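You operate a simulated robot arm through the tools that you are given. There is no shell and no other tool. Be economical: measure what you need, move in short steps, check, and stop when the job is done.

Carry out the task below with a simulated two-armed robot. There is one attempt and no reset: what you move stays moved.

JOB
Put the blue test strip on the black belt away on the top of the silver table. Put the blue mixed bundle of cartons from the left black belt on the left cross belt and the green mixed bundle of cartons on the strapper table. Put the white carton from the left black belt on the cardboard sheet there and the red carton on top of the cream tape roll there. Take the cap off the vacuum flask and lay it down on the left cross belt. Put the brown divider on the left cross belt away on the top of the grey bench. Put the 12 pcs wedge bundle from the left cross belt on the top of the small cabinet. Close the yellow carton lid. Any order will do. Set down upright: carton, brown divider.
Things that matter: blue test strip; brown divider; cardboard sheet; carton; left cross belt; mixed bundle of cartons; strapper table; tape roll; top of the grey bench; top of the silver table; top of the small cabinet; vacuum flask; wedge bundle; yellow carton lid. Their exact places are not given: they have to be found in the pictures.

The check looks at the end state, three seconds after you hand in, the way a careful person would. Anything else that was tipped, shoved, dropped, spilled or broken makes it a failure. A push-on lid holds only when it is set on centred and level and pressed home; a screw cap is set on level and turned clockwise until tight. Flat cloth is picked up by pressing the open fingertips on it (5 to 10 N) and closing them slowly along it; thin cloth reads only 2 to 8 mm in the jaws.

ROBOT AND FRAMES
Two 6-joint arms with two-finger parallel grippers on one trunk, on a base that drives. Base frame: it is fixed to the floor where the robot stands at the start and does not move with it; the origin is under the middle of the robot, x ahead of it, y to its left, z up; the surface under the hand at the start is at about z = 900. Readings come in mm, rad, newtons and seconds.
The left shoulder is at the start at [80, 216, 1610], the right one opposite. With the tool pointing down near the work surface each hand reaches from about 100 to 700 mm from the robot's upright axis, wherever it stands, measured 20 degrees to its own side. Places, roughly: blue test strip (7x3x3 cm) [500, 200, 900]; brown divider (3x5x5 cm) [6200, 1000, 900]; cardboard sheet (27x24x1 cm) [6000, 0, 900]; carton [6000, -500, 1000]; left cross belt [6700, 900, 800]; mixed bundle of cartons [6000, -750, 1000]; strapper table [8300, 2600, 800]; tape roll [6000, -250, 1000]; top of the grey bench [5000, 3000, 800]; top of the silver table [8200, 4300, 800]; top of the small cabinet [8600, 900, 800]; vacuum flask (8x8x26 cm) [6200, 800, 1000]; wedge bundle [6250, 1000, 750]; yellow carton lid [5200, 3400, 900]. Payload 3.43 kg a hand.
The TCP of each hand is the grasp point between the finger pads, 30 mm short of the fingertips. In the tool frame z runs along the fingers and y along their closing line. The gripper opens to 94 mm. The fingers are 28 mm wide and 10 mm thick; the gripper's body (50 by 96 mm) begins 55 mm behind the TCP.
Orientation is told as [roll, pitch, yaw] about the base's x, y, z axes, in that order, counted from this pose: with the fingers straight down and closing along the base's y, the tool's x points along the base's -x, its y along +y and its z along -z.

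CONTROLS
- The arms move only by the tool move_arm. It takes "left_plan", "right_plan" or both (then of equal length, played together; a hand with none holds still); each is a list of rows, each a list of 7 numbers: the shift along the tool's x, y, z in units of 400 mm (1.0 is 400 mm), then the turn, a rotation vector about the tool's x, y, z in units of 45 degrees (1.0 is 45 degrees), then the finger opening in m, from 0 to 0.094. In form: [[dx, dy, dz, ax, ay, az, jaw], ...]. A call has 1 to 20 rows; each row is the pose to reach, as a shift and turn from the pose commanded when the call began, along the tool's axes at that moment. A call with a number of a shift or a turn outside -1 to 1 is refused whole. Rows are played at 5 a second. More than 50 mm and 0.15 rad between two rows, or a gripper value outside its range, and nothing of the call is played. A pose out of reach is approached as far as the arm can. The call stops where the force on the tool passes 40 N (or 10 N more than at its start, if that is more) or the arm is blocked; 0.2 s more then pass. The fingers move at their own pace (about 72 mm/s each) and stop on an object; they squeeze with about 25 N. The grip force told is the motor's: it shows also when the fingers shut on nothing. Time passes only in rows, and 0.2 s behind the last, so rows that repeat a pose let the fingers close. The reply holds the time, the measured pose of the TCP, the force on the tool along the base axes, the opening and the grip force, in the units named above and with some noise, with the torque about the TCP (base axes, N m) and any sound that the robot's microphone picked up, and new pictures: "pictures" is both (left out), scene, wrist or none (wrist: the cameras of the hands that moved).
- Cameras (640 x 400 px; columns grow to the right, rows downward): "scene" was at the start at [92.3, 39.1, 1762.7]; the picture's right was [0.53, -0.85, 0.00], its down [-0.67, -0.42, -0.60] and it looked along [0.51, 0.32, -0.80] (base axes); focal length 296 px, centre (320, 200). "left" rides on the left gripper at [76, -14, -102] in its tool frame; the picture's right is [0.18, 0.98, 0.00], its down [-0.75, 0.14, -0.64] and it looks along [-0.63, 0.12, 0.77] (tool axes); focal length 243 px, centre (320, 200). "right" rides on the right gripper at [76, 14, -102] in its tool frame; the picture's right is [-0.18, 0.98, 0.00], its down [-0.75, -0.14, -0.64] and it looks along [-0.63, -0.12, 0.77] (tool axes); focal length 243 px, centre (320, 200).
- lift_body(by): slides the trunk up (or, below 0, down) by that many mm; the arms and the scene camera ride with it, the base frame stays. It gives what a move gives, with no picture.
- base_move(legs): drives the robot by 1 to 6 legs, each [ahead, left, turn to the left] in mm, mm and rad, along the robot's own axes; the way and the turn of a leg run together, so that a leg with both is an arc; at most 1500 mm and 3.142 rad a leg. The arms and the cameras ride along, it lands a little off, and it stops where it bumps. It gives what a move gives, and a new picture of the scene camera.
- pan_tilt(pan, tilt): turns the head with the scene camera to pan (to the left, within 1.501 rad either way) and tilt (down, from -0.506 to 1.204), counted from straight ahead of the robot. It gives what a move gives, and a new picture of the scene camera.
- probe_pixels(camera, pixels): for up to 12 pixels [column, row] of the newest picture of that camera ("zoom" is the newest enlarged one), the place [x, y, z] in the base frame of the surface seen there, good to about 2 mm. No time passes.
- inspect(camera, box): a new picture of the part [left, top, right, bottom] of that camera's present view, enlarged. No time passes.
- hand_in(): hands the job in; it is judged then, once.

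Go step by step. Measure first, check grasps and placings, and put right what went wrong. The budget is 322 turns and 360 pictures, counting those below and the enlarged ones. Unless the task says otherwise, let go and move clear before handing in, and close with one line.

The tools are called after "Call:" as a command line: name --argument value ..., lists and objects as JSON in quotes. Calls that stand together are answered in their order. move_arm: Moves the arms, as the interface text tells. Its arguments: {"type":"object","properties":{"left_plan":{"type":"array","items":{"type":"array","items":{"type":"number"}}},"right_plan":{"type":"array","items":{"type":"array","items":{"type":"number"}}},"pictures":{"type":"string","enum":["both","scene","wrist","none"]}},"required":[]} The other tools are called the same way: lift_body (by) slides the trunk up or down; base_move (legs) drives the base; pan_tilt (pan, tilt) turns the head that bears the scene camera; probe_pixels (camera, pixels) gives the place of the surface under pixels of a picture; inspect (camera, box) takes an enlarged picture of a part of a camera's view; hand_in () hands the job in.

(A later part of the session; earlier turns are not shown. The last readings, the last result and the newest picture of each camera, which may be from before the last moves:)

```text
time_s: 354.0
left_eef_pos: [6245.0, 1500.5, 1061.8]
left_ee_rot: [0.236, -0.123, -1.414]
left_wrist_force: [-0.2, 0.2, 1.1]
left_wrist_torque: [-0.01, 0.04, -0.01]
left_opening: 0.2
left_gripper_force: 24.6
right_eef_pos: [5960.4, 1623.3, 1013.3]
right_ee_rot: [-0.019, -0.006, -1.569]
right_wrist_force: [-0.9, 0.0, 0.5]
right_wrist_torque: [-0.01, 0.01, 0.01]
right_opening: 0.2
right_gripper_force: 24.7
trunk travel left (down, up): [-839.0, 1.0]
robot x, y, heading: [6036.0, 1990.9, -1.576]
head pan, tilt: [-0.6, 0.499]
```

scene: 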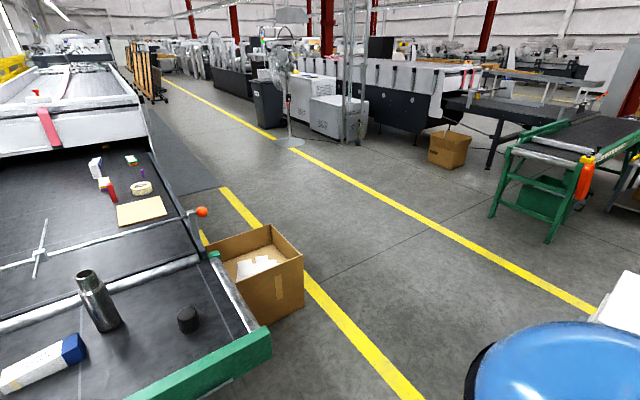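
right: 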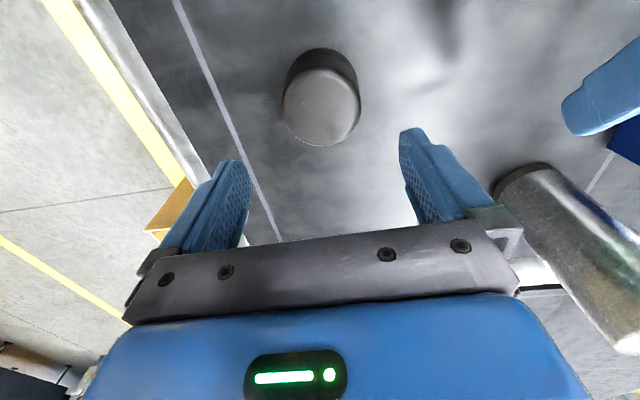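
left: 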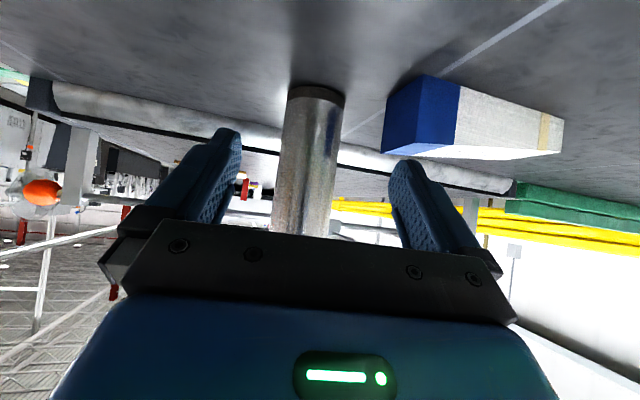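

I'll tidy the left arm's pose and probe the lane to the belt's -x side.

Call:
move_arm --left_plan '[[0.0, 0, 0.1, 0, 0, 0, 0], [0.0, 0, 0.2, 0, 0, 0, 0], [0.0, 0, 0.3, 0, 0, 0, 0]]' --pictures "none"

Call:
probe_pixels --camera "scene" --pixels '[[303, 262], [300, 300], [205, 212], [215, 185], [200, 250], [152, 155], [140, 187], [102, 190], [96, 168], [132, 160], [180, 215], [540, 240]]'

```text
time_s: 354.8
left_eef_pos: [6274.6, 1491.9, 944.3]
left_ee_rot: [0.259, -0.127, -1.415]
left_wrist_force: [0.0, 0.1, 0.8]
left_wrist_torque: [-0.01, 0.01, 0.04]
left_opening: 0.0
left_gripper_force: 25.3
right_eef_pos: [5960.2, 1623.0, 1014.2]
right_ee_rot: [-0.017, -0.007, -1.569]
right_wrist_force: [0.3, 0.2, -1.0]
right_wrist_torque: [-0.01, -0.01, 0.04]
right_opening: 0.0
right_gripper_force: 24.4
trunk travel left (down, up): [-839.0, 1.0]
robot x, y, heading: [6035.9, 1991.2, -1.576]
head pan, tilt: [-0.6, 0.499]
```

```text
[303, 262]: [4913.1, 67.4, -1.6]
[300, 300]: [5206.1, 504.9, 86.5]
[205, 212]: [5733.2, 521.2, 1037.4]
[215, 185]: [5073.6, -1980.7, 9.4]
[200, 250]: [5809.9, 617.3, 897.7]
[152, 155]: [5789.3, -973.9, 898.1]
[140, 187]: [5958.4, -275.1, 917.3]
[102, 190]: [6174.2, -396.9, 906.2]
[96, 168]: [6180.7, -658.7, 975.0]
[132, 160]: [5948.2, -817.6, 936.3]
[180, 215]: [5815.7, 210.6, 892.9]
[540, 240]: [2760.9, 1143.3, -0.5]
```

Levelling the left hand, then I'll drive: back a bit, then sideways (-x) past the floor box, and forward along x≈5000.

Call:
move_arm --left_plan '[[0.0, 0, 0, 0.11, 0.055, 0.06, 0], [0.0, 0, 0, 0.22, 0.11, 0.12, 0], [0.0, 0, 0, 0.33, 0.163, 0.2, 0], [0.0, 0, 0, 0.33, 0.163, 0.2, 0]]' --pictures "none"

Call:
pan_tilt --pan -1.3 --tilt 0.6

Call:
probe_pixels --camera "scene" --pixels '[[150, 200], [250, 200], [350, 200], [200, 300], [300, 300], [450, 200], [100, 250]]'

```text
time_s: 355.8
left_eef_pos: [6274.9, 1493.9, 951.0]
left_ee_rot: [0.276, -0.049, -1.499]
left_wrist_force: [-0.5, 0.2, 0.5]
left_wrist_torque: [0.0, -0.03, 0.01]
left_opening: 0.0
left_gripper_force: 24.9
left hand out of reach, approached as far as the arm can: row 1, 2, 3, 4
right_eef_pos: [5959.9, 1622.7, 1015.8]
right_ee_rot: [-0.017, -0.007, -1.57]
right_wrist_force: [-0.7, 0.6, 0.5]
right_wrist_torque: [0.02, 0.04, 0.0]
right_opening: 0.1
right_gripper_force: 25.0
trunk travel left (down, up): [-839.0, 1.0]
robot x, y, heading: [6031.9, 1984.7, -1.577]
head pan, tilt: [-0.6, 0.499]
```

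```text
time_s: 356.9
left_eef_pos: [6274.2, 1493.6, 950.5]
left_ee_rot: [0.277, -0.048, -1.5]
left_wrist_force: [-0.2, 0.3, -0.4]
left_wrist_torque: [0.0, -0.01, 0.02]
left_opening: 0.0
left_gripper_force: 24.6
right_eef_pos: [5960.2, 1623.1, 1014.3]
right_ee_rot: [-0.017, -0.008, -1.569]
right_wrist_force: [-0.5, -0.6, -0.2]
right_wrist_torque: [0.01, -0.02, -0.01]
right_opening: 0.1
right_gripper_force: 24.8
trunk travel left (down, up): [-839.0, 1.0]
robot x, y, heading: [6038.8, 1987.5, -1.578]
head pan, tilt: [-1.3, 0.6]
```

scene: 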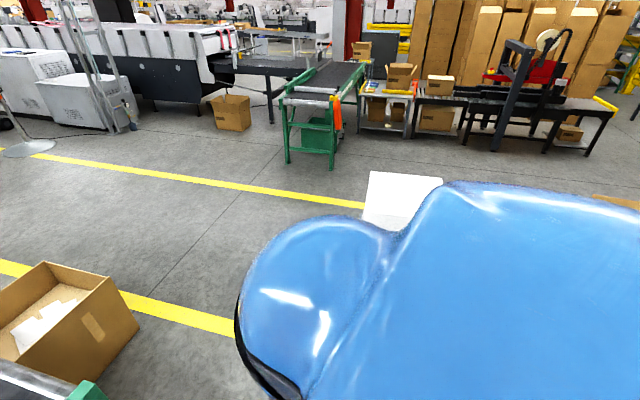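

```text
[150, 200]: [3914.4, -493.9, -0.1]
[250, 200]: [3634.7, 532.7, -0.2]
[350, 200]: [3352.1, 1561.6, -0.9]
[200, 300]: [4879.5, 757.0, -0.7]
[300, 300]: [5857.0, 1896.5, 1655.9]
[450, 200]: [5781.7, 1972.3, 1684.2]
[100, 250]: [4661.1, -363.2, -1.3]
```

The lane at x≈4800 is free (floor box starts at x≈5206). Driving there and turning to face the belt (+x).

Call:
base_move --legs '[[430, -320, 0], [0, -920, 0], [1450, 0, 0], [500, 0, 0], [0, 0, 1.573]]'

Call:
pan_tilt --pan 0 --tilt 0.65

```text
time_s: 361.7
left_eef_pos: [5737.8, 1055.8, 951.8]
left_ee_rot: [0.272, -0.052, -1.533]
left_wrist_force: [0.0, 0.5, 0.1]
left_wrist_torque: [-0.02, 0.02, -0.01]
left_opening: 0.2
left_gripper_force: 25.4
right_eef_pos: [5428.3, 1194.8, 1015.5]
right_ee_rot: [-0.02, -0.011, -1.603]
right_wrist_force: [0.9, -0.1, 0.6]
right_wrist_torque: [-0.02, 0.04, 0.0]
right_opening: 0.3
right_gripper_force: 25.0
trunk travel left (down, up): [-839.0, 1.0]
robot x, y, heading: [5510.6, 1553.5, -1.612]
head pan, tilt: [-1.3, 0.6]
stopped in leg 2: the robot was blocked; the commanded pose is now the measured one
```

scene: 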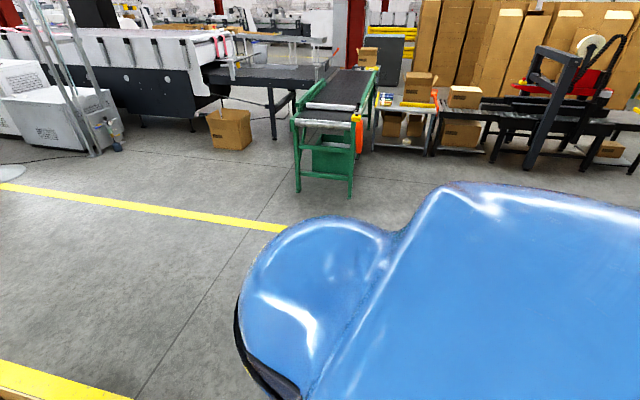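

```text
time_s: 363.1
left_eef_pos: [5732.6, 1051.6, 951.8]
left_ee_rot: [0.276, -0.049, -1.534]
left_wrist_force: [-0.7, 0.8, -0.8]
left_wrist_torque: [0.02, -0.01, 0.0]
left_opening: 0.1
left_gripper_force: 24.7
right_eef_pos: [5423.8, 1192.5, 1013.5]
right_ee_rot: [-0.019, -0.006, -1.603]
right_wrist_force: [-0.9, 1.4, -0.2]
right_wrist_torque: [0.0, -0.02, -0.03]
right_opening: 0.0
right_gripper_force: 25.0
trunk travel left (down, up): [-839.0, 1.0]
robot x, y, heading: [5513.2, 1550.1, -1.608]
head pan, tilt: [0.0, 0.649]
```

scene: 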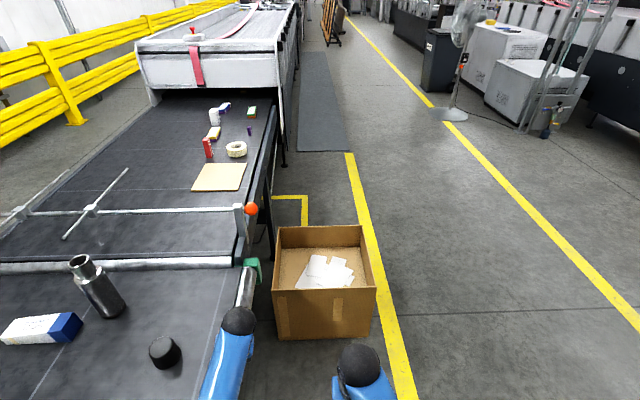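

Blocked by the bench end behind-right. I'll probe the floor box and bench corner to thread between.

Call:
probe_pixels --camera "scene" --pixels '[[275, 335], [370, 335], [360, 228], [277, 228], [375, 290], [240, 320], [275, 165]]'

Call:
pan_tilt --pan -1.5 --tilt 1.0

```text
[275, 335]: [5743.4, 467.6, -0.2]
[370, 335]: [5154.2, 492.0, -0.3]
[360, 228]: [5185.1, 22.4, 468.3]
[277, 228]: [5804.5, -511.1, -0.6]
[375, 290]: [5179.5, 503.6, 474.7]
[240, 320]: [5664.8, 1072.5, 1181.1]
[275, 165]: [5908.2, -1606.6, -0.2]
```

```text
time_s: 364.7
left_eef_pos: [5733.6, 1051.3, 950.8]
left_ee_rot: [0.274, -0.051, -1.534]
left_wrist_force: [-0.6, 0.0, -0.5]
left_wrist_torque: [0.02, -0.01, 0.0]
left_opening: 0.0
left_gripper_force: 24.6
right_eef_pos: [5422.7, 1191.0, 1013.6]
right_ee_rot: [-0.019, -0.007, -1.603]
right_wrist_force: [0.0, -0.2, -0.4]
right_wrist_torque: [-0.01, 0.01, -0.03]
right_opening: 0.0
right_gripper_force: 24.9
trunk travel left (down, up): [-839.0, 1.0]
robot x, y, heading: [5511.1, 1556.5, -1.61]
head pan, tilt: [-1.499, 1.0]
```

scene: 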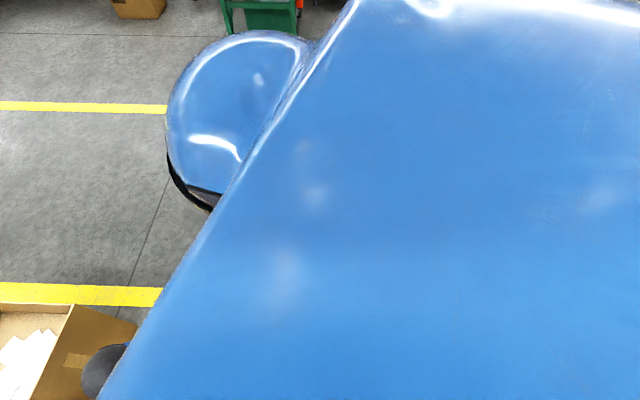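

The floor box spans y 20–500. I'll go 170 mm ahead with heading correction, then strafe to x≈4800.

Call:
base_move --legs '[[170, 0, 0.035], [0, -700, 0]]'

```text
time_s: 369.6
left_eef_pos: [5049.5, 892.6, 952.0]
left_ee_rot: [0.275, -0.05, -1.494]
left_wrist_force: [-0.6, 0.0, 0.6]
left_wrist_torque: [-0.03, 0.03, 0.01]
left_opening: 0.0
left_gripper_force: 25.1
right_eef_pos: [4734.2, 1020.4, 1014.2]
right_ee_rot: [-0.018, -0.006, -1.561]
right_wrist_force: [-0.5, 0.6, -0.2]
right_wrist_torque: [0.01, 0.0, -0.03]
right_opening: 0.0
right_gripper_force: 24.3
trunk travel left (down, up): [-839.0, 1.0]
robot x, y, heading: [4806.2, 1387.2, -1.567]
head pan, tilt: [-1.499, 1.0]
```

scene: 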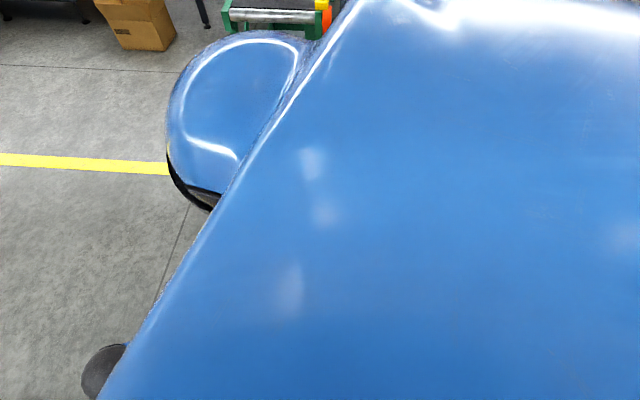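

Clear. Driving along x≈4800 to y≈-500 and turning to face the belt.

Call:
base_move --legs '[[1450, 0, 0], [440, 0, 0], [0, 0, 1.567]]'

Call:
pan_tilt --pan 0 --tilt 0.6

```text
time_s: 382.8
left_eef_pos: [5304.4, -256.5, 951.7]
left_ee_rot: [0.275, -0.05, 0.046]
left_wrist_force: [-0.2, -0.8, 0.2]
left_wrist_torque: [-0.02, -0.02, -0.01]
left_opening: 0.0
left_gripper_force: 25.1
right_eef_pos: [5167.6, -567.2, 1014.2]
right_ee_rot: [-0.017, -0.008, -0.023]
right_wrist_force: [-1.3, 0.2, 0.2]
right_wrist_torque: [-0.02, -0.02, -0.02]
right_opening: 0.0
right_gripper_force: 25.1
trunk travel left (down, up): [-839.0, 1.0]
robot x, y, heading: [4803.6, -483.8, -0.03]
head pan, tilt: [-1.499, 1.0]
```

scene: 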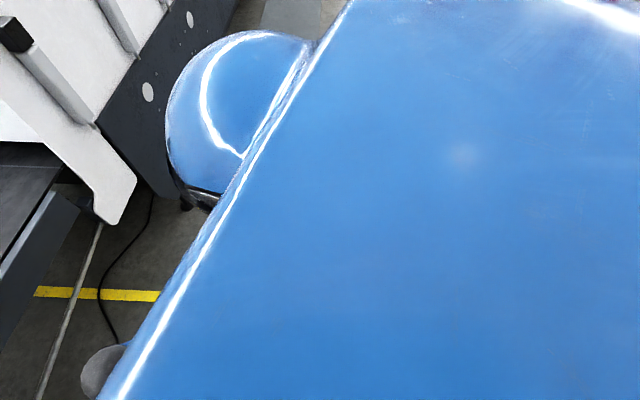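

```text
time_s: 384.4
left_eef_pos: [5304.5, -255.8, 950.4]
left_ee_rot: [0.274, -0.049, 0.046]
left_wrist_force: [0.6, -0.5, -0.1]
left_wrist_torque: [0.0, 0.01, 0.0]
left_opening: 0.0
left_gripper_force: 24.5
right_eef_pos: [5167.7, -567.2, 1015.0]
right_ee_rot: [-0.016, -0.007, -0.024]
right_wrist_force: [0.0, 0.3, 0.4]
right_wrist_torque: [0.0, 0.01, -0.02]
right_opening: 0.2
right_gripper_force: 25.1
trunk travel left (down, up): [-839.0, 1.0]
robot x, y, heading: [4804.6, -482.3, -0.028]
head pan, tilt: [0.0, 0.6]
```

scene: 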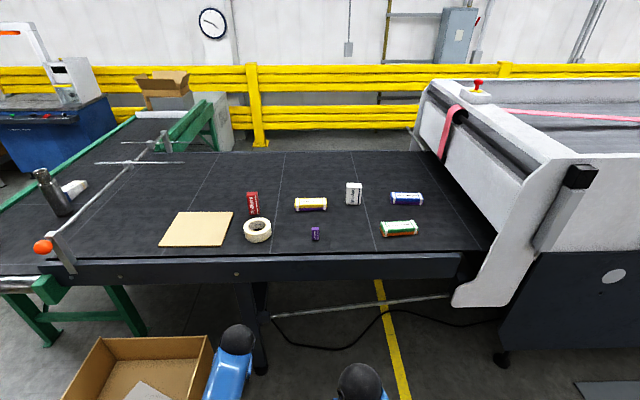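

All belt items are in view. Zooming and probing them.

Call:
inspect --camera "scene" --box '[150, 170, 450, 270]'

Call:
probe_pixels --camera "scene" --pixels '[[252, 195], [252, 210], [257, 222], [353, 186], [353, 200], [407, 193], [398, 224], [197, 228], [163, 244], [232, 213], [315, 233], [310, 201]]'

```text
2.13 times, centred on (300, 220) of scene
```

zoom: 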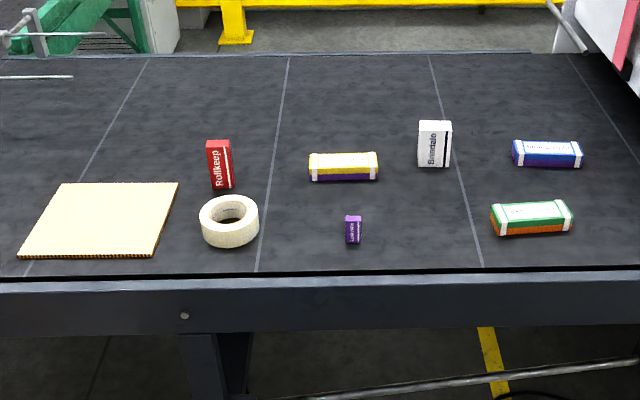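

```text
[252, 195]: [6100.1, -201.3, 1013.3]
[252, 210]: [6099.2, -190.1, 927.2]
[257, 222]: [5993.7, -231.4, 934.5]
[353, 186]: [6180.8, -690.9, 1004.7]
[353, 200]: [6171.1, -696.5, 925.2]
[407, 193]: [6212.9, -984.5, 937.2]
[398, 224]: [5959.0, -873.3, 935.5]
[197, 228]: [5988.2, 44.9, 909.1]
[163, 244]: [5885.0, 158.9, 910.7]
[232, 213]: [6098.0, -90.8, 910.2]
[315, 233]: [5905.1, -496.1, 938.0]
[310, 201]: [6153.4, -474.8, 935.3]
```

I'll first settle the left hand (it still carries a roll of 0.27): a downward shift to leave the reach limit.

Call:
move_arm --left_plan '[[0.0, 0, 0.1, 0, 0, 0, 0], [0.0, 0, 0.2, 0, 0, 0, 0]]' --pictures "none"

```text
time_s: 385.0
left_eef_pos: [5306.8, -232.8, 874.1]
left_ee_rot: [0.277, -0.05, 0.046]
left_wrist_force: [0.6, 0.4, -0.2]
left_wrist_torque: [0.0, 0.02, 0.01]
left_opening: 0.1
left_gripper_force: 25.5
right_eef_pos: [5168.4, -566.6, 1013.7]
right_ee_rot: [-0.017, -0.004, -0.022]
right_wrist_force: [-0.5, 0.3, 0.6]
right_wrist_torque: [0.0, 0.02, -0.03]
right_opening: 0.0
right_gripper_force: 25.6
trunk travel left (down, up): [-839.0, 1.0]
robot x, y, heading: [4802.2, -485.6, -0.032]
head pan, tilt: [0.0, 0.6]
```

Call:
move_arm --left_plan '[[0.0, 0.05, 0, 0.12, 0.02, 0.03, 0.094], [0.0, 0.1, 0, 0.24, 0.04, 0.06, 0.094], [0.0, 0.15, 0, 0.353, 0.064, 0.094, 0.094], [0.0, 0.2, 0, 0.353, 0.064, 0.094, 0.094]]' --right_plan '[[0.0, -0.05, 0, -0.02, 0, 0, 0.094], [0.0, -0.1, 0, -0.02, 0, 0, 0.094], [0.0, -0.15, 0, -0.02, 0, 0, 0.094], [0.0, -0.2, 0, -0.02, 0, 0, 0.094]]' --pictures "none"

Call:
probe_pixels --camera "scene" --pixels '[[300, 255], [300, 262], [300, 275], [250, 320], [330, 330], [480, 300]]'

```text
time_s: 386.0
left_eef_pos: [5306.4, -230.9, 872.3]
left_ee_rot: [0.273, -0.045, 0.035]
left_wrist_force: [0.2, -0.3, 0.9]
left_wrist_torque: [0.0, 0.01, -0.01]
left_opening: 94.3
left_gripper_force: 0.1
left hand out of reach, approached as far as the arm can: row 1, 2, 3, 4
right_eef_pos: [5165.2, -647.5, 1017.0]
right_ee_rot: [-0.001, -0.007, -0.021]
right_wrist_force: [-0.3, 0.4, 0.7]
right_wrist_torque: [-0.02, -0.01, 0.02]
right_opening: 94.2
right_gripper_force: 0.0
trunk travel left (down, up): [-839.0, 1.0]
robot x, y, heading: [4803.8, -484.6, -0.025]
head pan, tilt: [0.0, 0.6]
```

```text
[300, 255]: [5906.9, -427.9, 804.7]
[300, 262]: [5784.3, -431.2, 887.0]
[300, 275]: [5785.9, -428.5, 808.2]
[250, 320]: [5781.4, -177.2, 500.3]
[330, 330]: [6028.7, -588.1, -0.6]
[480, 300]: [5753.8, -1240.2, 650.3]
```

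The left wrist resists levelling here. I'll move it outward to its original side position and retry.

Call:
move_arm --left_plan '[[0.0, 0.1, -0.03, 0, 0, 0, 0.094], [0.0, 0.2, -0.06, 0, 0, 0, 0.094], [0.0, 0.3, -0.09, 0, 0, 0, 0.094], [0.0, 0.4, -0.12, 0, 0, 0, 0.094], [0.0, 0.4, -0.12, 0.0, 0, 0, 0.094]]' --pictures "none"

Call:
move_arm --left_plan '[[0.0, 0, 0, -0.1, 0.0, 0, 0.094], [0.0, 0, 0, -0.2, 0.0, 0, 0.094]]' --pictures "scene"

```text
time_s: 387.2
left_eef_pos: [5306.7, -230.1, 871.6]
left_ee_rot: [0.275, -0.045, 0.037]
left_wrist_force: [0.1, -0.3, 0.2]
left_wrist_torque: [0.0, 0.03, -0.01]
left_opening: 94.3
left_gripper_force: 0.2
left hand out of reach, approached as far as the arm can: row 1, 2, 3, 4, 5
right_eef_pos: [5166.0, -647.3, 1016.2]
right_ee_rot: [0.0, -0.005, -0.023]
right_wrist_force: [0.3, -0.3, 0.5]
right_wrist_torque: [-0.01, -0.01, 0.02]
right_opening: 93.9
right_gripper_force: 0.1
trunk travel left (down, up): [-839.0, 1.0]
robot x, y, heading: [4803.6, -482.3, -0.029]
head pan, tilt: [0.0, 0.6]
```

```text
time_s: 387.8
left_eef_pos: [5309.0, -229.9, 874.2]
left_ee_rot: [0.432, -0.045, 0.037]
left_wrist_force: [-0.6, -0.1, 0.3]
left_wrist_torque: [-0.01, 0.01, 0.02]
left_opening: 94.0
left_gripper_force: 0.2
right_eef_pos: [5166.2, -647.4, 1016.1]
right_ee_rot: [-0.002, -0.008, -0.023]
right_wrist_force: [-0.2, -0.4, 0.0]
right_wrist_torque: [0.0, 0.02, 0.0]
right_opening: 93.9
right_gripper_force: 0.1
trunk travel left (down, up): [-839.0, 1.0]
robot x, y, heading: [4804.3, -482.5, -0.029]
head pan, tilt: [0.0, 0.6]
```

scene: 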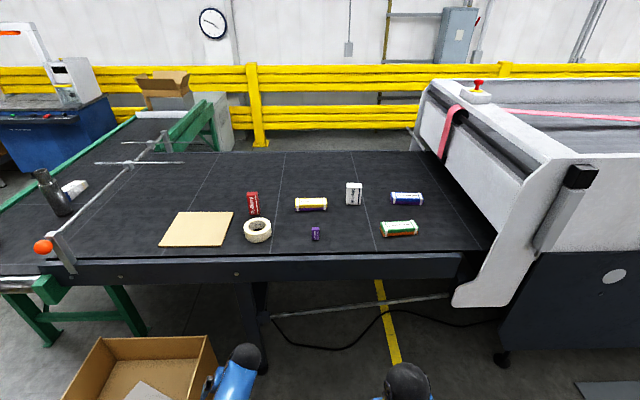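

I'll try re-entering via the forward-tilted posture that worked: pitch -45° first, then level the roll.

Call:
move_arm --left_plan '[[0.0, 0, 0, 0.05, -0.15, 0, 0.094], [0.0, 0, 0, 0.1, -0.3, 0, 0.094], [0.0, 0, 0, 0.15, -0.45, 0, 0.094], [0.0, 0, 0, 0.2, -0.6, 0, 0.094], [0.0, 0, 0, 0.2, -0.75, 0, 0.094], [0.0, 0, 0, 0.2, -0.9, 0, 0.094]]' --pictures "none"

Call:
move_arm --left_plan '[[-0.05, 0, 0.05, 0, 0, -0.05, 0.094], [-0.1, 0, 0.1, 0, 0, -0.1, 0.094], [-0.15, 0, 0.15, 0, 0, -0.15, 0.094], [-0.2, 0, 0.2, 0, 0, -0.2, 0.094]]' --pictures "none"

```text
time_s: 389.2
left_eef_pos: [5310.9, -230.1, 874.8]
left_ee_rot: [0.382, -0.7, -0.257]
left_wrist_force: [0.1, 0.3, 1.3]
left_wrist_torque: [-0.02, 0.0, -0.04]
left_opening: 93.7
left_gripper_force: 0.2
right_eef_pos: [5164.2, -647.5, 1016.3]
right_ee_rot: [-0.003, -0.006, -0.023]
right_wrist_force: [-0.1, -0.5, 0.1]
right_wrist_torque: [-0.01, 0.01, 0.01]
right_opening: 93.8
right_gripper_force: 0.1
trunk travel left (down, up): [-839.0, 1.0]
robot x, y, heading: [4806.6, -481.5, -0.023]
head pan, tilt: [0.0, 0.6]
```

```text
time_s: 390.2
left_eef_pos: [5424.9, -228.7, 870.0]
left_ee_rot: [0.248, -0.745, -0.055]
left_wrist_force: [1.2, -0.2, 0.6]
left_wrist_torque: [0.02, 0.02, 0.0]
left_opening: 93.9
left_gripper_force: 0.1
right_eef_pos: [5166.6, -647.0, 1016.7]
right_ee_rot: [0.0, -0.005, -0.022]
right_wrist_force: [-0.2, 0.4, -0.9]
right_wrist_torque: [-0.02, -0.01, -0.02]
right_opening: 93.7
right_gripper_force: 0.1
trunk travel left (down, up): [-839.0, 1.0]
robot x, y, heading: [4801.6, -480.4, -0.028]
head pan, tilt: [0.0, 0.6]
```

Working. Continue levelling the roll, then pitch back to vertical while extended.

Call:
move_arm --left_plan '[[0, 0, 0, 0, 0, -0.1, 0.094], [0, 0, 0, 0.02, 0, -0.2, 0.094], [0, 0, 0, 0.05, 0, -0.3, 0.094]]' --pictures "none"

Call:
move_arm --left_plan '[[0, 0, 0, 0, 0.16, 0, 0.094], [0, 0, 0, 0, 0.32, 0, 0.094], [0, 0, 0, 0, 0.48, 0, 0.094], [0, 0, 0, 0, 0.64, 0, 0.094], [0, 0, 0, 0, 0.8, 0, 0.094], [0, 0, 0, 0, 0.95, 0, 0.094]]' --pictures "none"

```text
time_s: 391.0
left_eef_pos: [5425.5, -228.0, 869.1]
left_ee_rot: [-0.015, -0.775, 0.267]
left_wrist_force: [-0.3, 0.9, -0.3]
left_wrist_torque: [0.01, -0.04, 0.02]
left_opening: 94.1
left_gripper_force: 0.1
right_eef_pos: [5165.5, -646.9, 1017.4]
right_ee_rot: [-0.002, -0.007, -0.023]
right_wrist_force: [0.3, 0.8, 0.0]
right_wrist_torque: [0.03, -0.02, 0.02]
right_opening: 93.8
right_gripper_force: 0.1
trunk travel left (down, up): [-839.0, 1.0]
robot x, y, heading: [4805.9, -487.2, -0.037]
head pan, tilt: [0.0, 0.6]
```

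```text
time_s: 392.4
left_eef_pos: [5426.6, -245.8, 845.3]
left_ee_rot: [0.122, -0.224, 0.252]
left_wrist_force: [0.8, -0.4, 0.4]
left_wrist_torque: [-0.02, 0.0, -0.05]
left_opening: 94.1
left_gripper_force: 0.0
left hand out of reach, approached as far as the arm can: row 1, 2, 3, 4, 5, 6
right_eef_pos: [5165.2, -646.7, 1017.0]
right_ee_rot: [-0.002, -0.008, -0.024]
right_wrist_force: [-0.3, 0.2, 0.3]
right_wrist_torque: [0.0, -0.01, -0.01]
right_opening: 93.9
right_gripper_force: 0.0
trunk travel left (down, up): [-839.0, 1.0]
robot x, y, heading: [4807.6, -484.7, -0.03]
head pan, tilt: [0.0, 0.6]
```

Still limited. I'll test whether another yaw frees it: turn about the tool axis the other way.

Call:
move_arm --left_plan '[[0, 0, 0, 0, 0, 0.16, 0.094], [0, 0, 0, 0, 0, 0.32, 0.094], [0, 0, 0, 0, 0, 0.48, 0.094], [0, 0, 0, 0, 0, 0.64, 0.094], [0, 0, 0, 0, 0, 0.8, 0.094], [0, 0, 0, 0, 0, 0.96, 0.094]]' --pictures "none"

Call:
move_arm --left_plan '[[0, 0, 0, 0.1, 0.1, 0, 0.094], [0, 0, 0, 0.2, 0.2, 0, 0.094]]' --pictures "scene"

```text
time_s: 393.8
left_eef_pos: [5392.8, -304.9, 814.5]
left_ee_rot: [0.327, -0.109, -0.457]
left_wrist_force: [0.0, 0.1, 0.3]
left_wrist_torque: [0.01, 0.03, 0.0]
left_opening: 94.2
left_gripper_force: 0.0
left hand out of reach, approached as far as the arm can: row 3, 4, 5, 6
right_eef_pos: [5165.4, -646.9, 1016.3]
right_ee_rot: [-0.003, -0.008, -0.022]
right_wrist_force: [0.5, -0.7, -0.3]
right_wrist_torque: [0.0, -0.02, 0.01]
right_opening: 94.2
right_gripper_force: 0.1
trunk travel left (down, up): [-839.0, 1.0]
robot x, y, heading: [4804.6, -484.9, -0.031]
head pan, tilt: [0.0, 0.6]
```

```text
time_s: 394.4
left_eef_pos: [5375.4, -329.1, 815.5]
left_ee_rot: [0.286, -0.042, -0.412]
left_wrist_force: [0.0, -1.0, -0.1]
left_wrist_torque: [-0.01, -0.02, 0.0]
left_opening: 94.2
left_gripper_force: 0.1
left hand out of reach, approached as far as the arm can: row 1, 2
right_eef_pos: [5164.9, -647.7, 1016.2]
right_ee_rot: [0.0, -0.007, -0.022]
right_wrist_force: [0.4, 0.4, 0.0]
right_wrist_torque: [0.03, 0.01, -0.01]
right_opening: 93.9
right_gripper_force: 0.1
trunk travel left (down, up): [-839.0, 1.0]
robot x, y, heading: [4801.0, -483.3, -0.026]
head pan, tilt: [0.0, 0.6]
```

scene: 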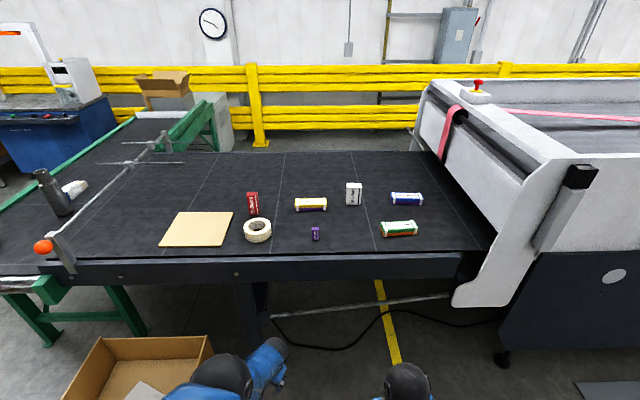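

The left elbow sits in another branch, so vertical is not available; the forward-tilted posture is. I'll put the left hand in that tilted posture, raised, and use the right hand for the main work.

Call:
move_arm --left_plan '[[0.0, 0, 0, 0.05, -0.16, -0.1, 0.094], [0.0, 0, -0.05, 0.1, -0.32, -0.2, 0.094], [0.0, 0, -0.1, 0.15, -0.48, -0.3, 0.094], [0.0, 0, -0.15, 0.2, -0.64, -0.4, 0.094], [0.0, 0.05, -0.2, 0.2, -0.8, -0.5, 0.094], [0.0, 0.1, -0.25, 0.2, -0.95, -0.5, 0.094]]' --pictures "none"

```text
refused: row 1 steps farther than a row can; nothing moved
```

Call:
move_arm --left_plan '[[0.0, 0, 0, 0.03, -0.12, -0.07, 0.094], [0.0, 0, -0.04, 0.06, -0.24, -0.14, 0.094], [0.0, 0, -0.08, 0.09, -0.36, -0.21, 0.094], [0.0, 0, -0.12, 0.12, -0.48, -0.28, 0.094], [0.0, 0.02, -0.16, 0.15, -0.6, -0.35, 0.094], [0.0, 0.05, -0.2, 0.18, -0.72, -0.42, 0.094], [0.0, 0.08, -0.24, 0.2, -0.84, -0.49, 0.094], [0.0, 0.1, -0.28, 0.2, -0.95, -0.5, 0.094]]' --pictures "none"

```text
time_s: 396.2
left_eef_pos: [5455.4, -353.0, 835.2]
left_ee_rot: [-0.168, -0.826, -0.026]
left_wrist_force: [0.3, 0.3, 0.1]
left_wrist_torque: [0.05, -0.02, -0.1]
left_opening: 94.0
left_gripper_force: 0.0
left hand out of reach, approached as far as the arm can: row 1, 2, 3, 4, 5, 6, 7, 8
right_eef_pos: [5165.0, -647.9, 1017.3]
right_ee_rot: [-0.002, -0.006, -0.021]
right_wrist_force: [-0.5, -0.9, -0.2]
right_wrist_torque: [0.01, 0.0, 0.02]
right_opening: 93.9
right_gripper_force: 0.0
trunk travel left (down, up): [-839.0, 1.0]
robot x, y, heading: [4804.8, -482.9, -0.026]
head pan, tilt: [0.0, 0.6]
```

Call:
move_arm --left_plan '[[-0.012, 0.037, -0.1, 0, 0, 0, 0.094], [-0.025, 0.073, -0.2, 0, 0, 0, 0.094], [-0.037, 0.11, -0.3, 0, 0, 0, 0.094], [-0.05, 0.147, -0.4, 0, 0, 0, 0.094], [-0.06, 0.183, -0.5, 0, 0, 0, 0.094], [-0.075, 0.22, -0.58, 0, 0, 0, 0.094]]' --pictures "scene"

```text
time_s: 397.6
left_eef_pos: [5320.1, -222.4, 1007.0]
left_ee_rot: [-0.107, -0.825, -0.101]
left_wrist_force: [0.2, -1.1, 0.5]
left_wrist_torque: [0.03, -0.03, -0.02]
left_opening: 94.0
left_gripper_force: 0.1
right_eef_pos: [5164.3, -648.2, 1016.2]
right_ee_rot: [-0.002, -0.007, -0.023]
right_wrist_force: [0.5, 0.4, -0.3]
right_wrist_torque: [0.01, 0.02, 0.01]
right_opening: 94.0
right_gripper_force: 0.1
trunk travel left (down, up): [-839.0, 1.0]
robot x, y, heading: [4805.4, -482.2, -0.03]
head pan, tilt: [0.0, 0.6]
```

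scene: 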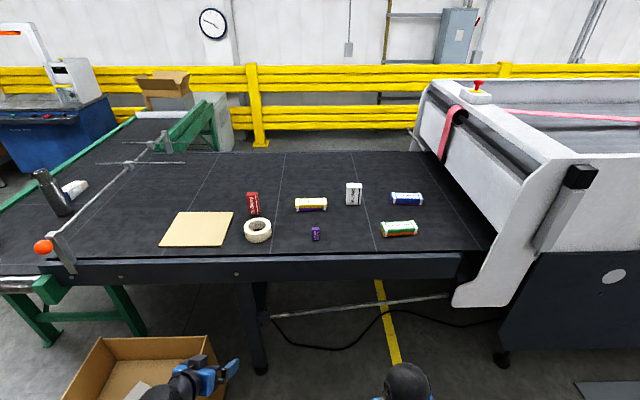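

Left hand is tucked, tilted ~45°. Because of the floor box (y≥20), I'll work on red and white with the left hand from about (5465,-370).

Call:
base_move --legs '[[0, 105, 0.03], [560, 0, 0]]'

Call:
pan_tilt --pan 0.1 --tilt 0.85

```text
time_s: 401.6
left_eef_pos: [5872.6, -101.1, 1007.7]
left_ee_rot: [-0.107, -0.826, -0.07]
left_wrist_force: [-0.6, -0.1, -0.4]
left_wrist_torque: [0.0, 0.02, -0.01]
left_opening: 94.1
left_gripper_force: 0.1
right_eef_pos: [5731.3, -530.8, 1018.0]
right_ee_rot: [-0.002, -0.01, 0.01]
right_wrist_force: [-0.3, 0.2, -0.1]
right_wrist_torque: [-0.02, -0.03, 0.04]
right_opening: 94.0
right_gripper_force: 0.1
trunk travel left (down, up): [-839.0, 1.0]
robot x, y, heading: [5366.2, -377.8, 0.002]
head pan, tilt: [0.0, 0.6]
```

scene: 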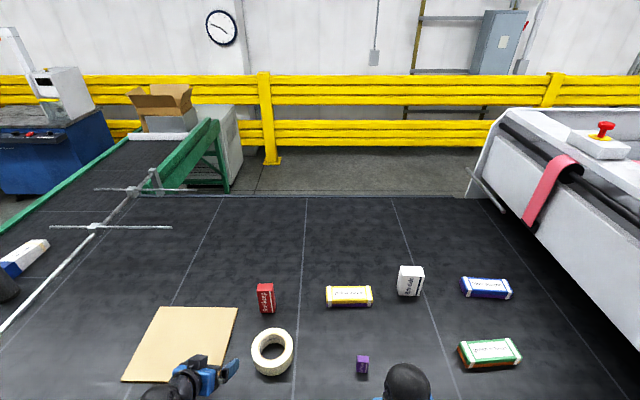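

```text
time_s: 402.3
left_eef_pos: [5874.6, -101.7, 1005.7]
left_ee_rot: [-0.11, -0.825, -0.069]
left_wrist_force: [-0.3, 0.5, 0.5]
left_wrist_torque: [0.0, -0.01, -0.02]
left_opening: 94.2
left_gripper_force: 0.0
right_eef_pos: [5732.8, -530.7, 1015.9]
right_ee_rot: [-0.001, -0.007, 0.011]
right_wrist_force: [0.0, 0.3, 0.6]
right_wrist_torque: [-0.02, 0.0, 0.01]
right_opening: 93.8
right_gripper_force: 0.1
trunk travel left (down, up): [-839.0, 1.0]
robot x, y, heading: [5365.1, -380.4, 0.005]
head pan, tilt: [0.099, 0.85]
```

scene: 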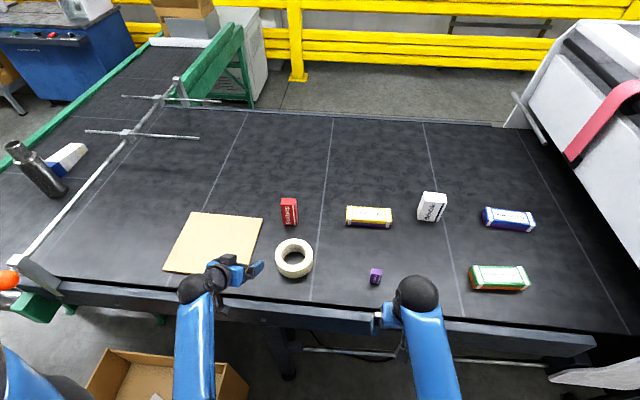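

Call:
inspect --camera "scene" --box '[240, 180, 460, 300]'

Call:
probe_pixels --camera "zoom" --pixels '[[122, 57], [163, 57], [122, 130], [165, 128], [145, 70], [155, 190], [120, 215], [205, 215], [160, 170], [520, 45], [580, 35], [575, 130]]'

```text
2.91 times, centred on (350, 240) of scene
```

zoom: 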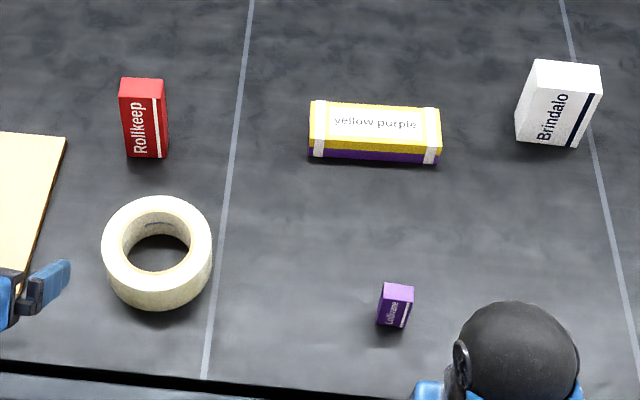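

```text
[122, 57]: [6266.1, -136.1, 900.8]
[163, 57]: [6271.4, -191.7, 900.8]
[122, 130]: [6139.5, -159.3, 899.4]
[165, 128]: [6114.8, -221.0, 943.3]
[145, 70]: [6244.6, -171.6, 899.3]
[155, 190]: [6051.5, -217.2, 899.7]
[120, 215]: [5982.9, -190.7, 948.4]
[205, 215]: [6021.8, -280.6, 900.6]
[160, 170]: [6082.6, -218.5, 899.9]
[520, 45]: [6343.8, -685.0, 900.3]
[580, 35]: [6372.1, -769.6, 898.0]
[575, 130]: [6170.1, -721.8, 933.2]
```

Call:
probe_pixels --camera "zoom" --pixels '[[124, 82], [160, 82], [126, 100], [163, 98], [130, 154], [163, 154], [157, 200], [157, 302], [106, 245], [210, 245], [130, 225], [190, 225]]'

Call:
probe_pixels --camera "zoom" --pixels '[[540, 64], [596, 68], [530, 88], [592, 92], [518, 135], [574, 143], [385, 286], [410, 290], [382, 320], [405, 325]]'

```text
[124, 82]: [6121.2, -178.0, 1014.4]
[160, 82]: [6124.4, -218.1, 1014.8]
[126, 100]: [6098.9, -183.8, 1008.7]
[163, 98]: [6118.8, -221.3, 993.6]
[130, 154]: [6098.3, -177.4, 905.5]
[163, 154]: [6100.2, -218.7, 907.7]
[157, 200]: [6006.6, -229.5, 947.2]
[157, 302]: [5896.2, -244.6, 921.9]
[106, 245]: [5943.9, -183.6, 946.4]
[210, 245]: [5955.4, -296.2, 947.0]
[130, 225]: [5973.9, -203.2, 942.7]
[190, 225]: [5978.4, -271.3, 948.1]
```

```text
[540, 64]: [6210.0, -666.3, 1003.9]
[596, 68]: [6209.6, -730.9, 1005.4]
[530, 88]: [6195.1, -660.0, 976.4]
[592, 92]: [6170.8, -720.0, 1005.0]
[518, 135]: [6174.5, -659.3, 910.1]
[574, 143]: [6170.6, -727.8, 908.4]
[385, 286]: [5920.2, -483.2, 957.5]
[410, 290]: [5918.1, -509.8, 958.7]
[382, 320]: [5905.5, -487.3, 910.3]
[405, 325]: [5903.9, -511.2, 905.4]
```

Red: x 6098–6125, y -177…-221, z 900–1015. Tape: centre ≈(5950,-240), r≈57, hole ≈68 mm, top z 947 – so the carton must stand on the ring's rim (rear point ≈(5994,-240)). I move 100 mm closer and square the left jaw line.

Call:
base_move --legs '[[100, 0, 0]]'

Call:
move_arm --left_plan '[[0, 0, -0.03, -0.1, 0, -0.03, 0.094], [0, 0, -0.05, -0.204, 0, -0.06, 0.094], [0, 0, -0.05, -0.204, 0, -0.06, 0.094]]'

```text
time_s: 403.5
left_eef_pos: [5966.2, -102.2, 1010.8]
left_ee_rot: [-0.108, -0.832, -0.071]
left_wrist_force: [-0.3, 0.7, 0.4]
left_wrist_torque: [-0.04, -0.01, 0.02]
left_opening: 94.0
left_gripper_force: 0.1
right_eef_pos: [5824.8, -530.5, 1019.2]
right_ee_rot: [-0.001, -0.013, 0.01]
right_wrist_force: [0.2, -0.3, 0.4]
right_wrist_torque: [0.02, -0.04, 0.01]
right_opening: 93.9
right_gripper_force: 0.1
trunk travel left (down, up): [-839.0, 1.0]
robot x, y, heading: [5466.1, -378.7, 0.002]
head pan, tilt: [0.099, 0.85]
```

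scene: 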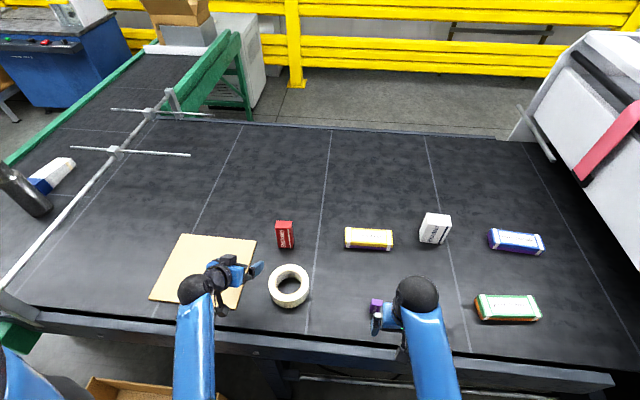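

```text
time_s: 404.3
left_eef_pos: [5958.4, -97.7, 1020.2]
left_ee_rot: [0.002, -0.82, -0.002]
left_wrist_force: [-0.1, -0.1, 0.8]
left_wrist_torque: [-0.01, 0.01, 0.03]
left_opening: 94.1
left_gripper_force: 0.0
right_eef_pos: [5831.4, -530.8, 1016.7]
right_ee_rot: [-0.001, -0.005, 0.009]
right_wrist_force: [0.4, -1.1, 0.3]
right_wrist_torque: [-0.02, 0.01, 0.0]
right_opening: 94.2
right_gripper_force: 0.1
trunk travel left (down, up): [-839.0, 1.0]
robot x, y, heading: [5464.3, -378.3, -0.001]
head pan, tilt: [0.099, 0.85]
```

scene: 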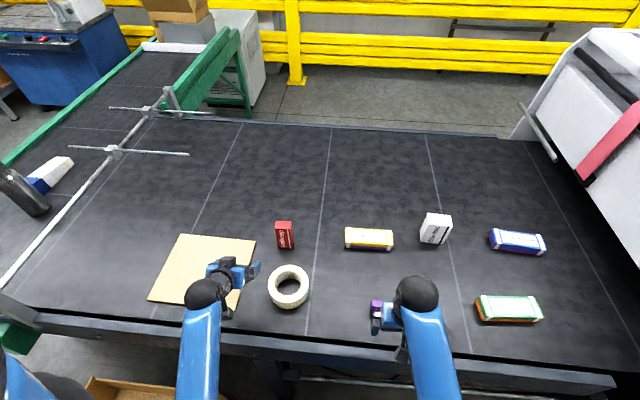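
left: 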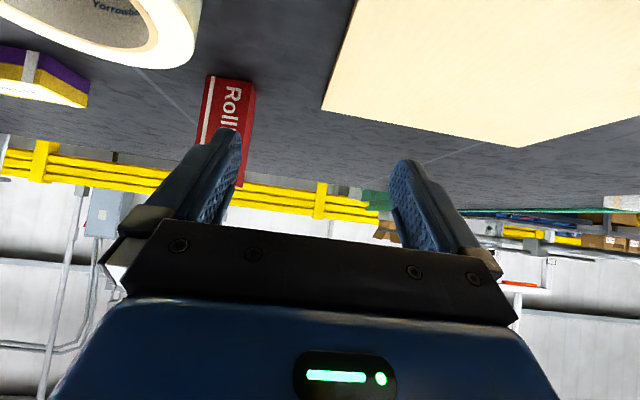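

Square now. Moving over to y=-199, then forward and down around the red carton.

Call:
move_arm --left_plan '[[0, -0.1, 0, 0, 0, 0, 0.094], [0, -0.2, 0, 0, 0, 0, 0.094], [0, -0.253, 0, 0, 0, 0, 0.094], [-0.04, -0.253, 0.09, 0, 0, 0, 0.094], [-0.08, -0.253, 0.18, 0, 0, 0, 0.094], [-0.11, -0.253, 0.26, 0, 0, 0, 0.094]]'

```text
time_s: 405.7
left_eef_pos: [6066.8, -200.5, 978.8]
left_ee_rot: [0.002, -0.82, -0.003]
left_wrist_force: [0.8, 0.1, 0.8]
left_wrist_torque: [0.02, 0.0, 0.04]
left_opening: 94.1
left_gripper_force: 0.1
right_eef_pos: [5831.7, -531.0, 1016.2]
right_ee_rot: [-0.004, -0.005, 0.008]
right_wrist_force: [0.6, -0.2, -0.3]
right_wrist_torque: [-0.01, 0.02, 0.01]
right_opening: 94.1
right_gripper_force: 0.0
trunk travel left (down, up): [-839.0, 1.0]
robot x, y, heading: [5465.1, -376.6, 0.003]
head pan, tilt: [0.099, 0.85]
```

scene: 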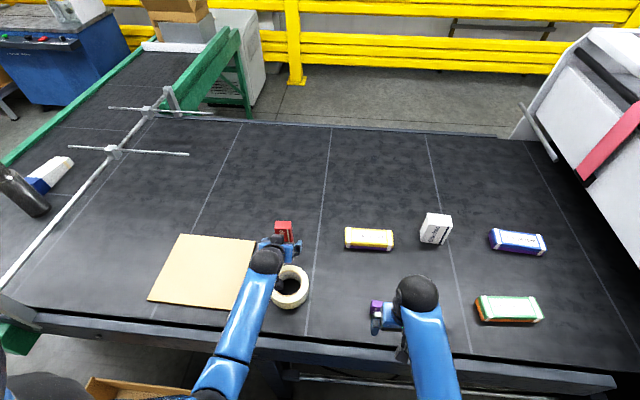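
left: 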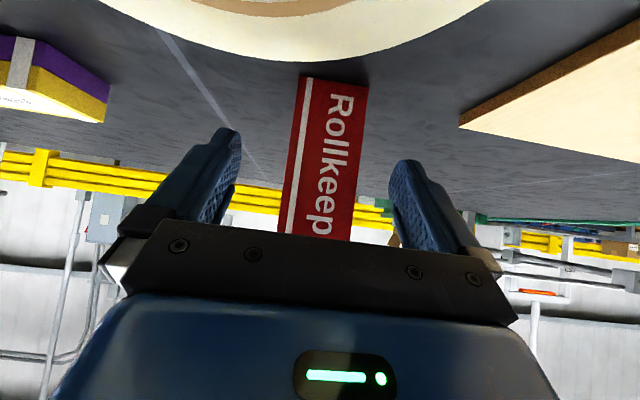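

Aligned. Advancing the last 38 mm and closing.

Call:
move_arm --left_plan '[[-0.02, 0, 0.05, 0, 0, 0, 0.094], [-0.039, 0.002, 0.093, 0, 0, 0, 0.094], [-0.039, 0.002, 0.093, 0, 0, 0, 0.07], [-0.039, 0.002, 0.093, 0, 0, 0, 0.05], [-0.039, 0.002, 0.093, 0, 0, 0, 0.03], [-0.039, 0.002, 0.093, 0, 0, 0, 0.03]]'

```text
time_s: 407.1
left_eef_pos: [6102.3, -201.6, 965.9]
left_ee_rot: [0.001, -0.821, 0.0]
left_wrist_force: [0.9, -0.1, 0.3]
left_wrist_torque: [-0.01, 0.02, 0.0]
left_opening: 50.9
left_gripper_force: 24.9
right_eef_pos: [5832.0, -530.4, 1016.0]
right_ee_rot: [-0.001, -0.005, 0.009]
right_wrist_force: [-0.6, 0.2, -1.0]
right_wrist_torque: [-0.04, -0.04, 0.0]
right_opening: 94.0
right_gripper_force: 0.1
trunk travel left (down, up): [-839.0, 1.0]
robot x, y, heading: [5463.5, -375.6, 0.002]
head pan, tilt: [0.099, 0.85]
```

scene: 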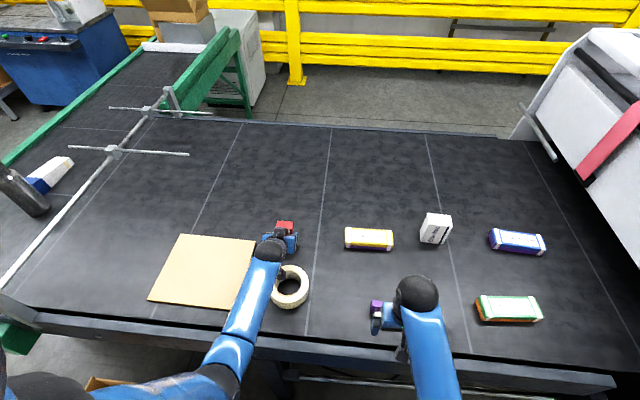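
left: 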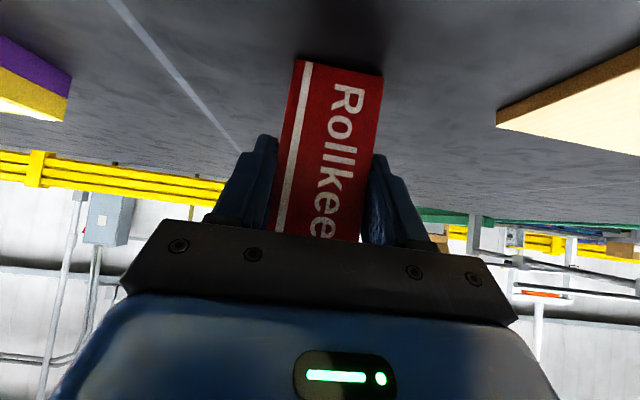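

Gripped at 50.9 mm. Lifting 75 mm straight up and re-measuring the tape roll.

Call:
move_arm --left_plan '[[-0.03, 0, -0.028, 0, 0, 0, 0.03], [-0.07, 0, -0.065, 0, 0, 0, 0.03], [-0.11, 0, -0.102, 0, 0, 0, 0.03], [-0.137, 0, -0.128, 0, 0, 0, 0.03]]'

Call:
inspect --camera "scene" --box '[230, 200, 350, 320]'

```text
time_s: 408.1
left_eef_pos: [6102.1, -198.9, 1040.1]
left_ee_rot: [-0.001, -0.818, -0.002]
left_wrist_force: [-0.3, -0.3, 0.8]
left_wrist_torque: [0.0, -0.01, -0.03]
left_opening: 50.6
left_gripper_force: 25.8
right_eef_pos: [5830.9, -530.1, 1015.9]
right_ee_rot: [-0.002, -0.004, 0.009]
right_wrist_force: [0.4, -0.1, -1.0]
right_wrist_torque: [0.02, 0.0, 0.01]
right_opening: 93.8
right_gripper_force: 0.0
trunk travel left (down, up): [-839.0, 1.0]
robot x, y, heading: [5464.7, -374.0, 0.003]
head pan, tilt: [0.099, 0.85]
```

scene: 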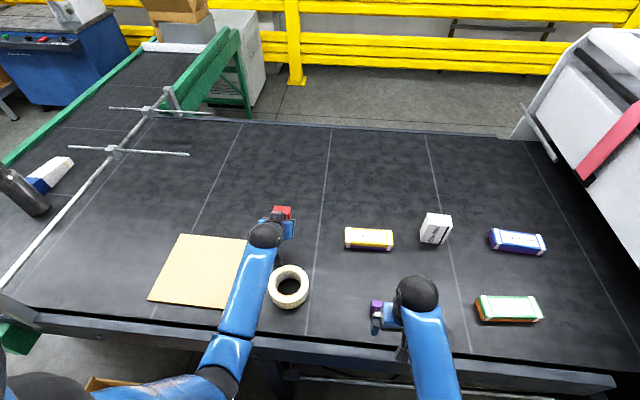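
left: 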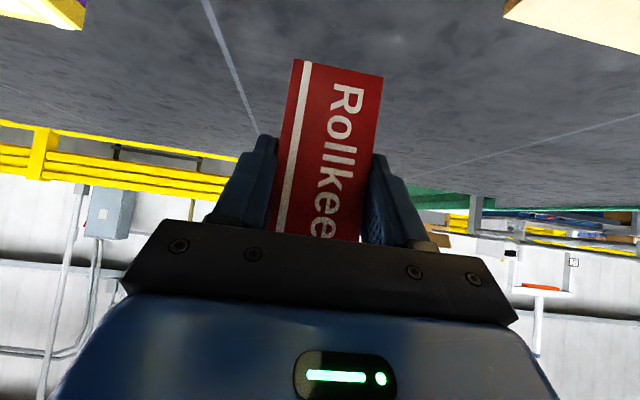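

```text
3.33 times, centred on (290, 260) of scene
```

zoom: 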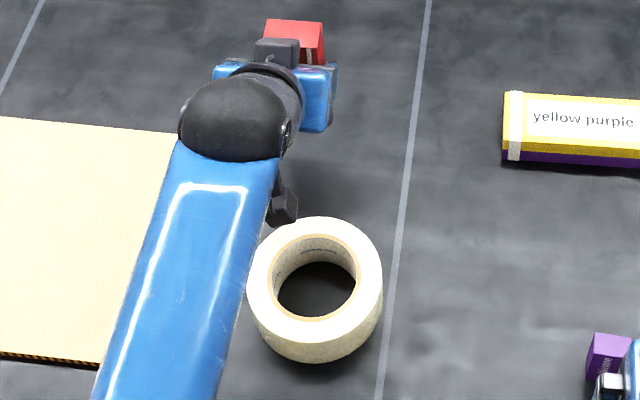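

Call:
probe_pixels --camera "zoom" --pixels '[[315, 219], [315, 228], [315, 235], [315, 322], [315, 332], [315, 340], [250, 282], [262, 282], [272, 282], [360, 278], [370, 278], [380, 278]]'

Call:
probe_pixels --camera "zoom" --pixels '[[270, 25], [318, 25], [268, 38], [295, 22], [322, 40], [310, 60]]'

```text
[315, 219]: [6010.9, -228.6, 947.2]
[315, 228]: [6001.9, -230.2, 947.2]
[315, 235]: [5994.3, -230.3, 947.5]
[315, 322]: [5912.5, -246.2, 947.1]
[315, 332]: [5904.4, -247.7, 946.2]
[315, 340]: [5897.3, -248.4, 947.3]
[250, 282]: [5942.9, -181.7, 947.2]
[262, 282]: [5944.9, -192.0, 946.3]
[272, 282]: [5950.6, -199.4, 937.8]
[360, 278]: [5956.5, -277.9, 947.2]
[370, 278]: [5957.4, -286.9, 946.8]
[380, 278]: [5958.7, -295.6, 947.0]
```

```text
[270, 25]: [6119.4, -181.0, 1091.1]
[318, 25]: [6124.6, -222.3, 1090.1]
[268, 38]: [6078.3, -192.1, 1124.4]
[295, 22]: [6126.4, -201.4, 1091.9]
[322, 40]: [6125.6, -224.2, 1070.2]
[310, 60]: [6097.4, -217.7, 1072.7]
```

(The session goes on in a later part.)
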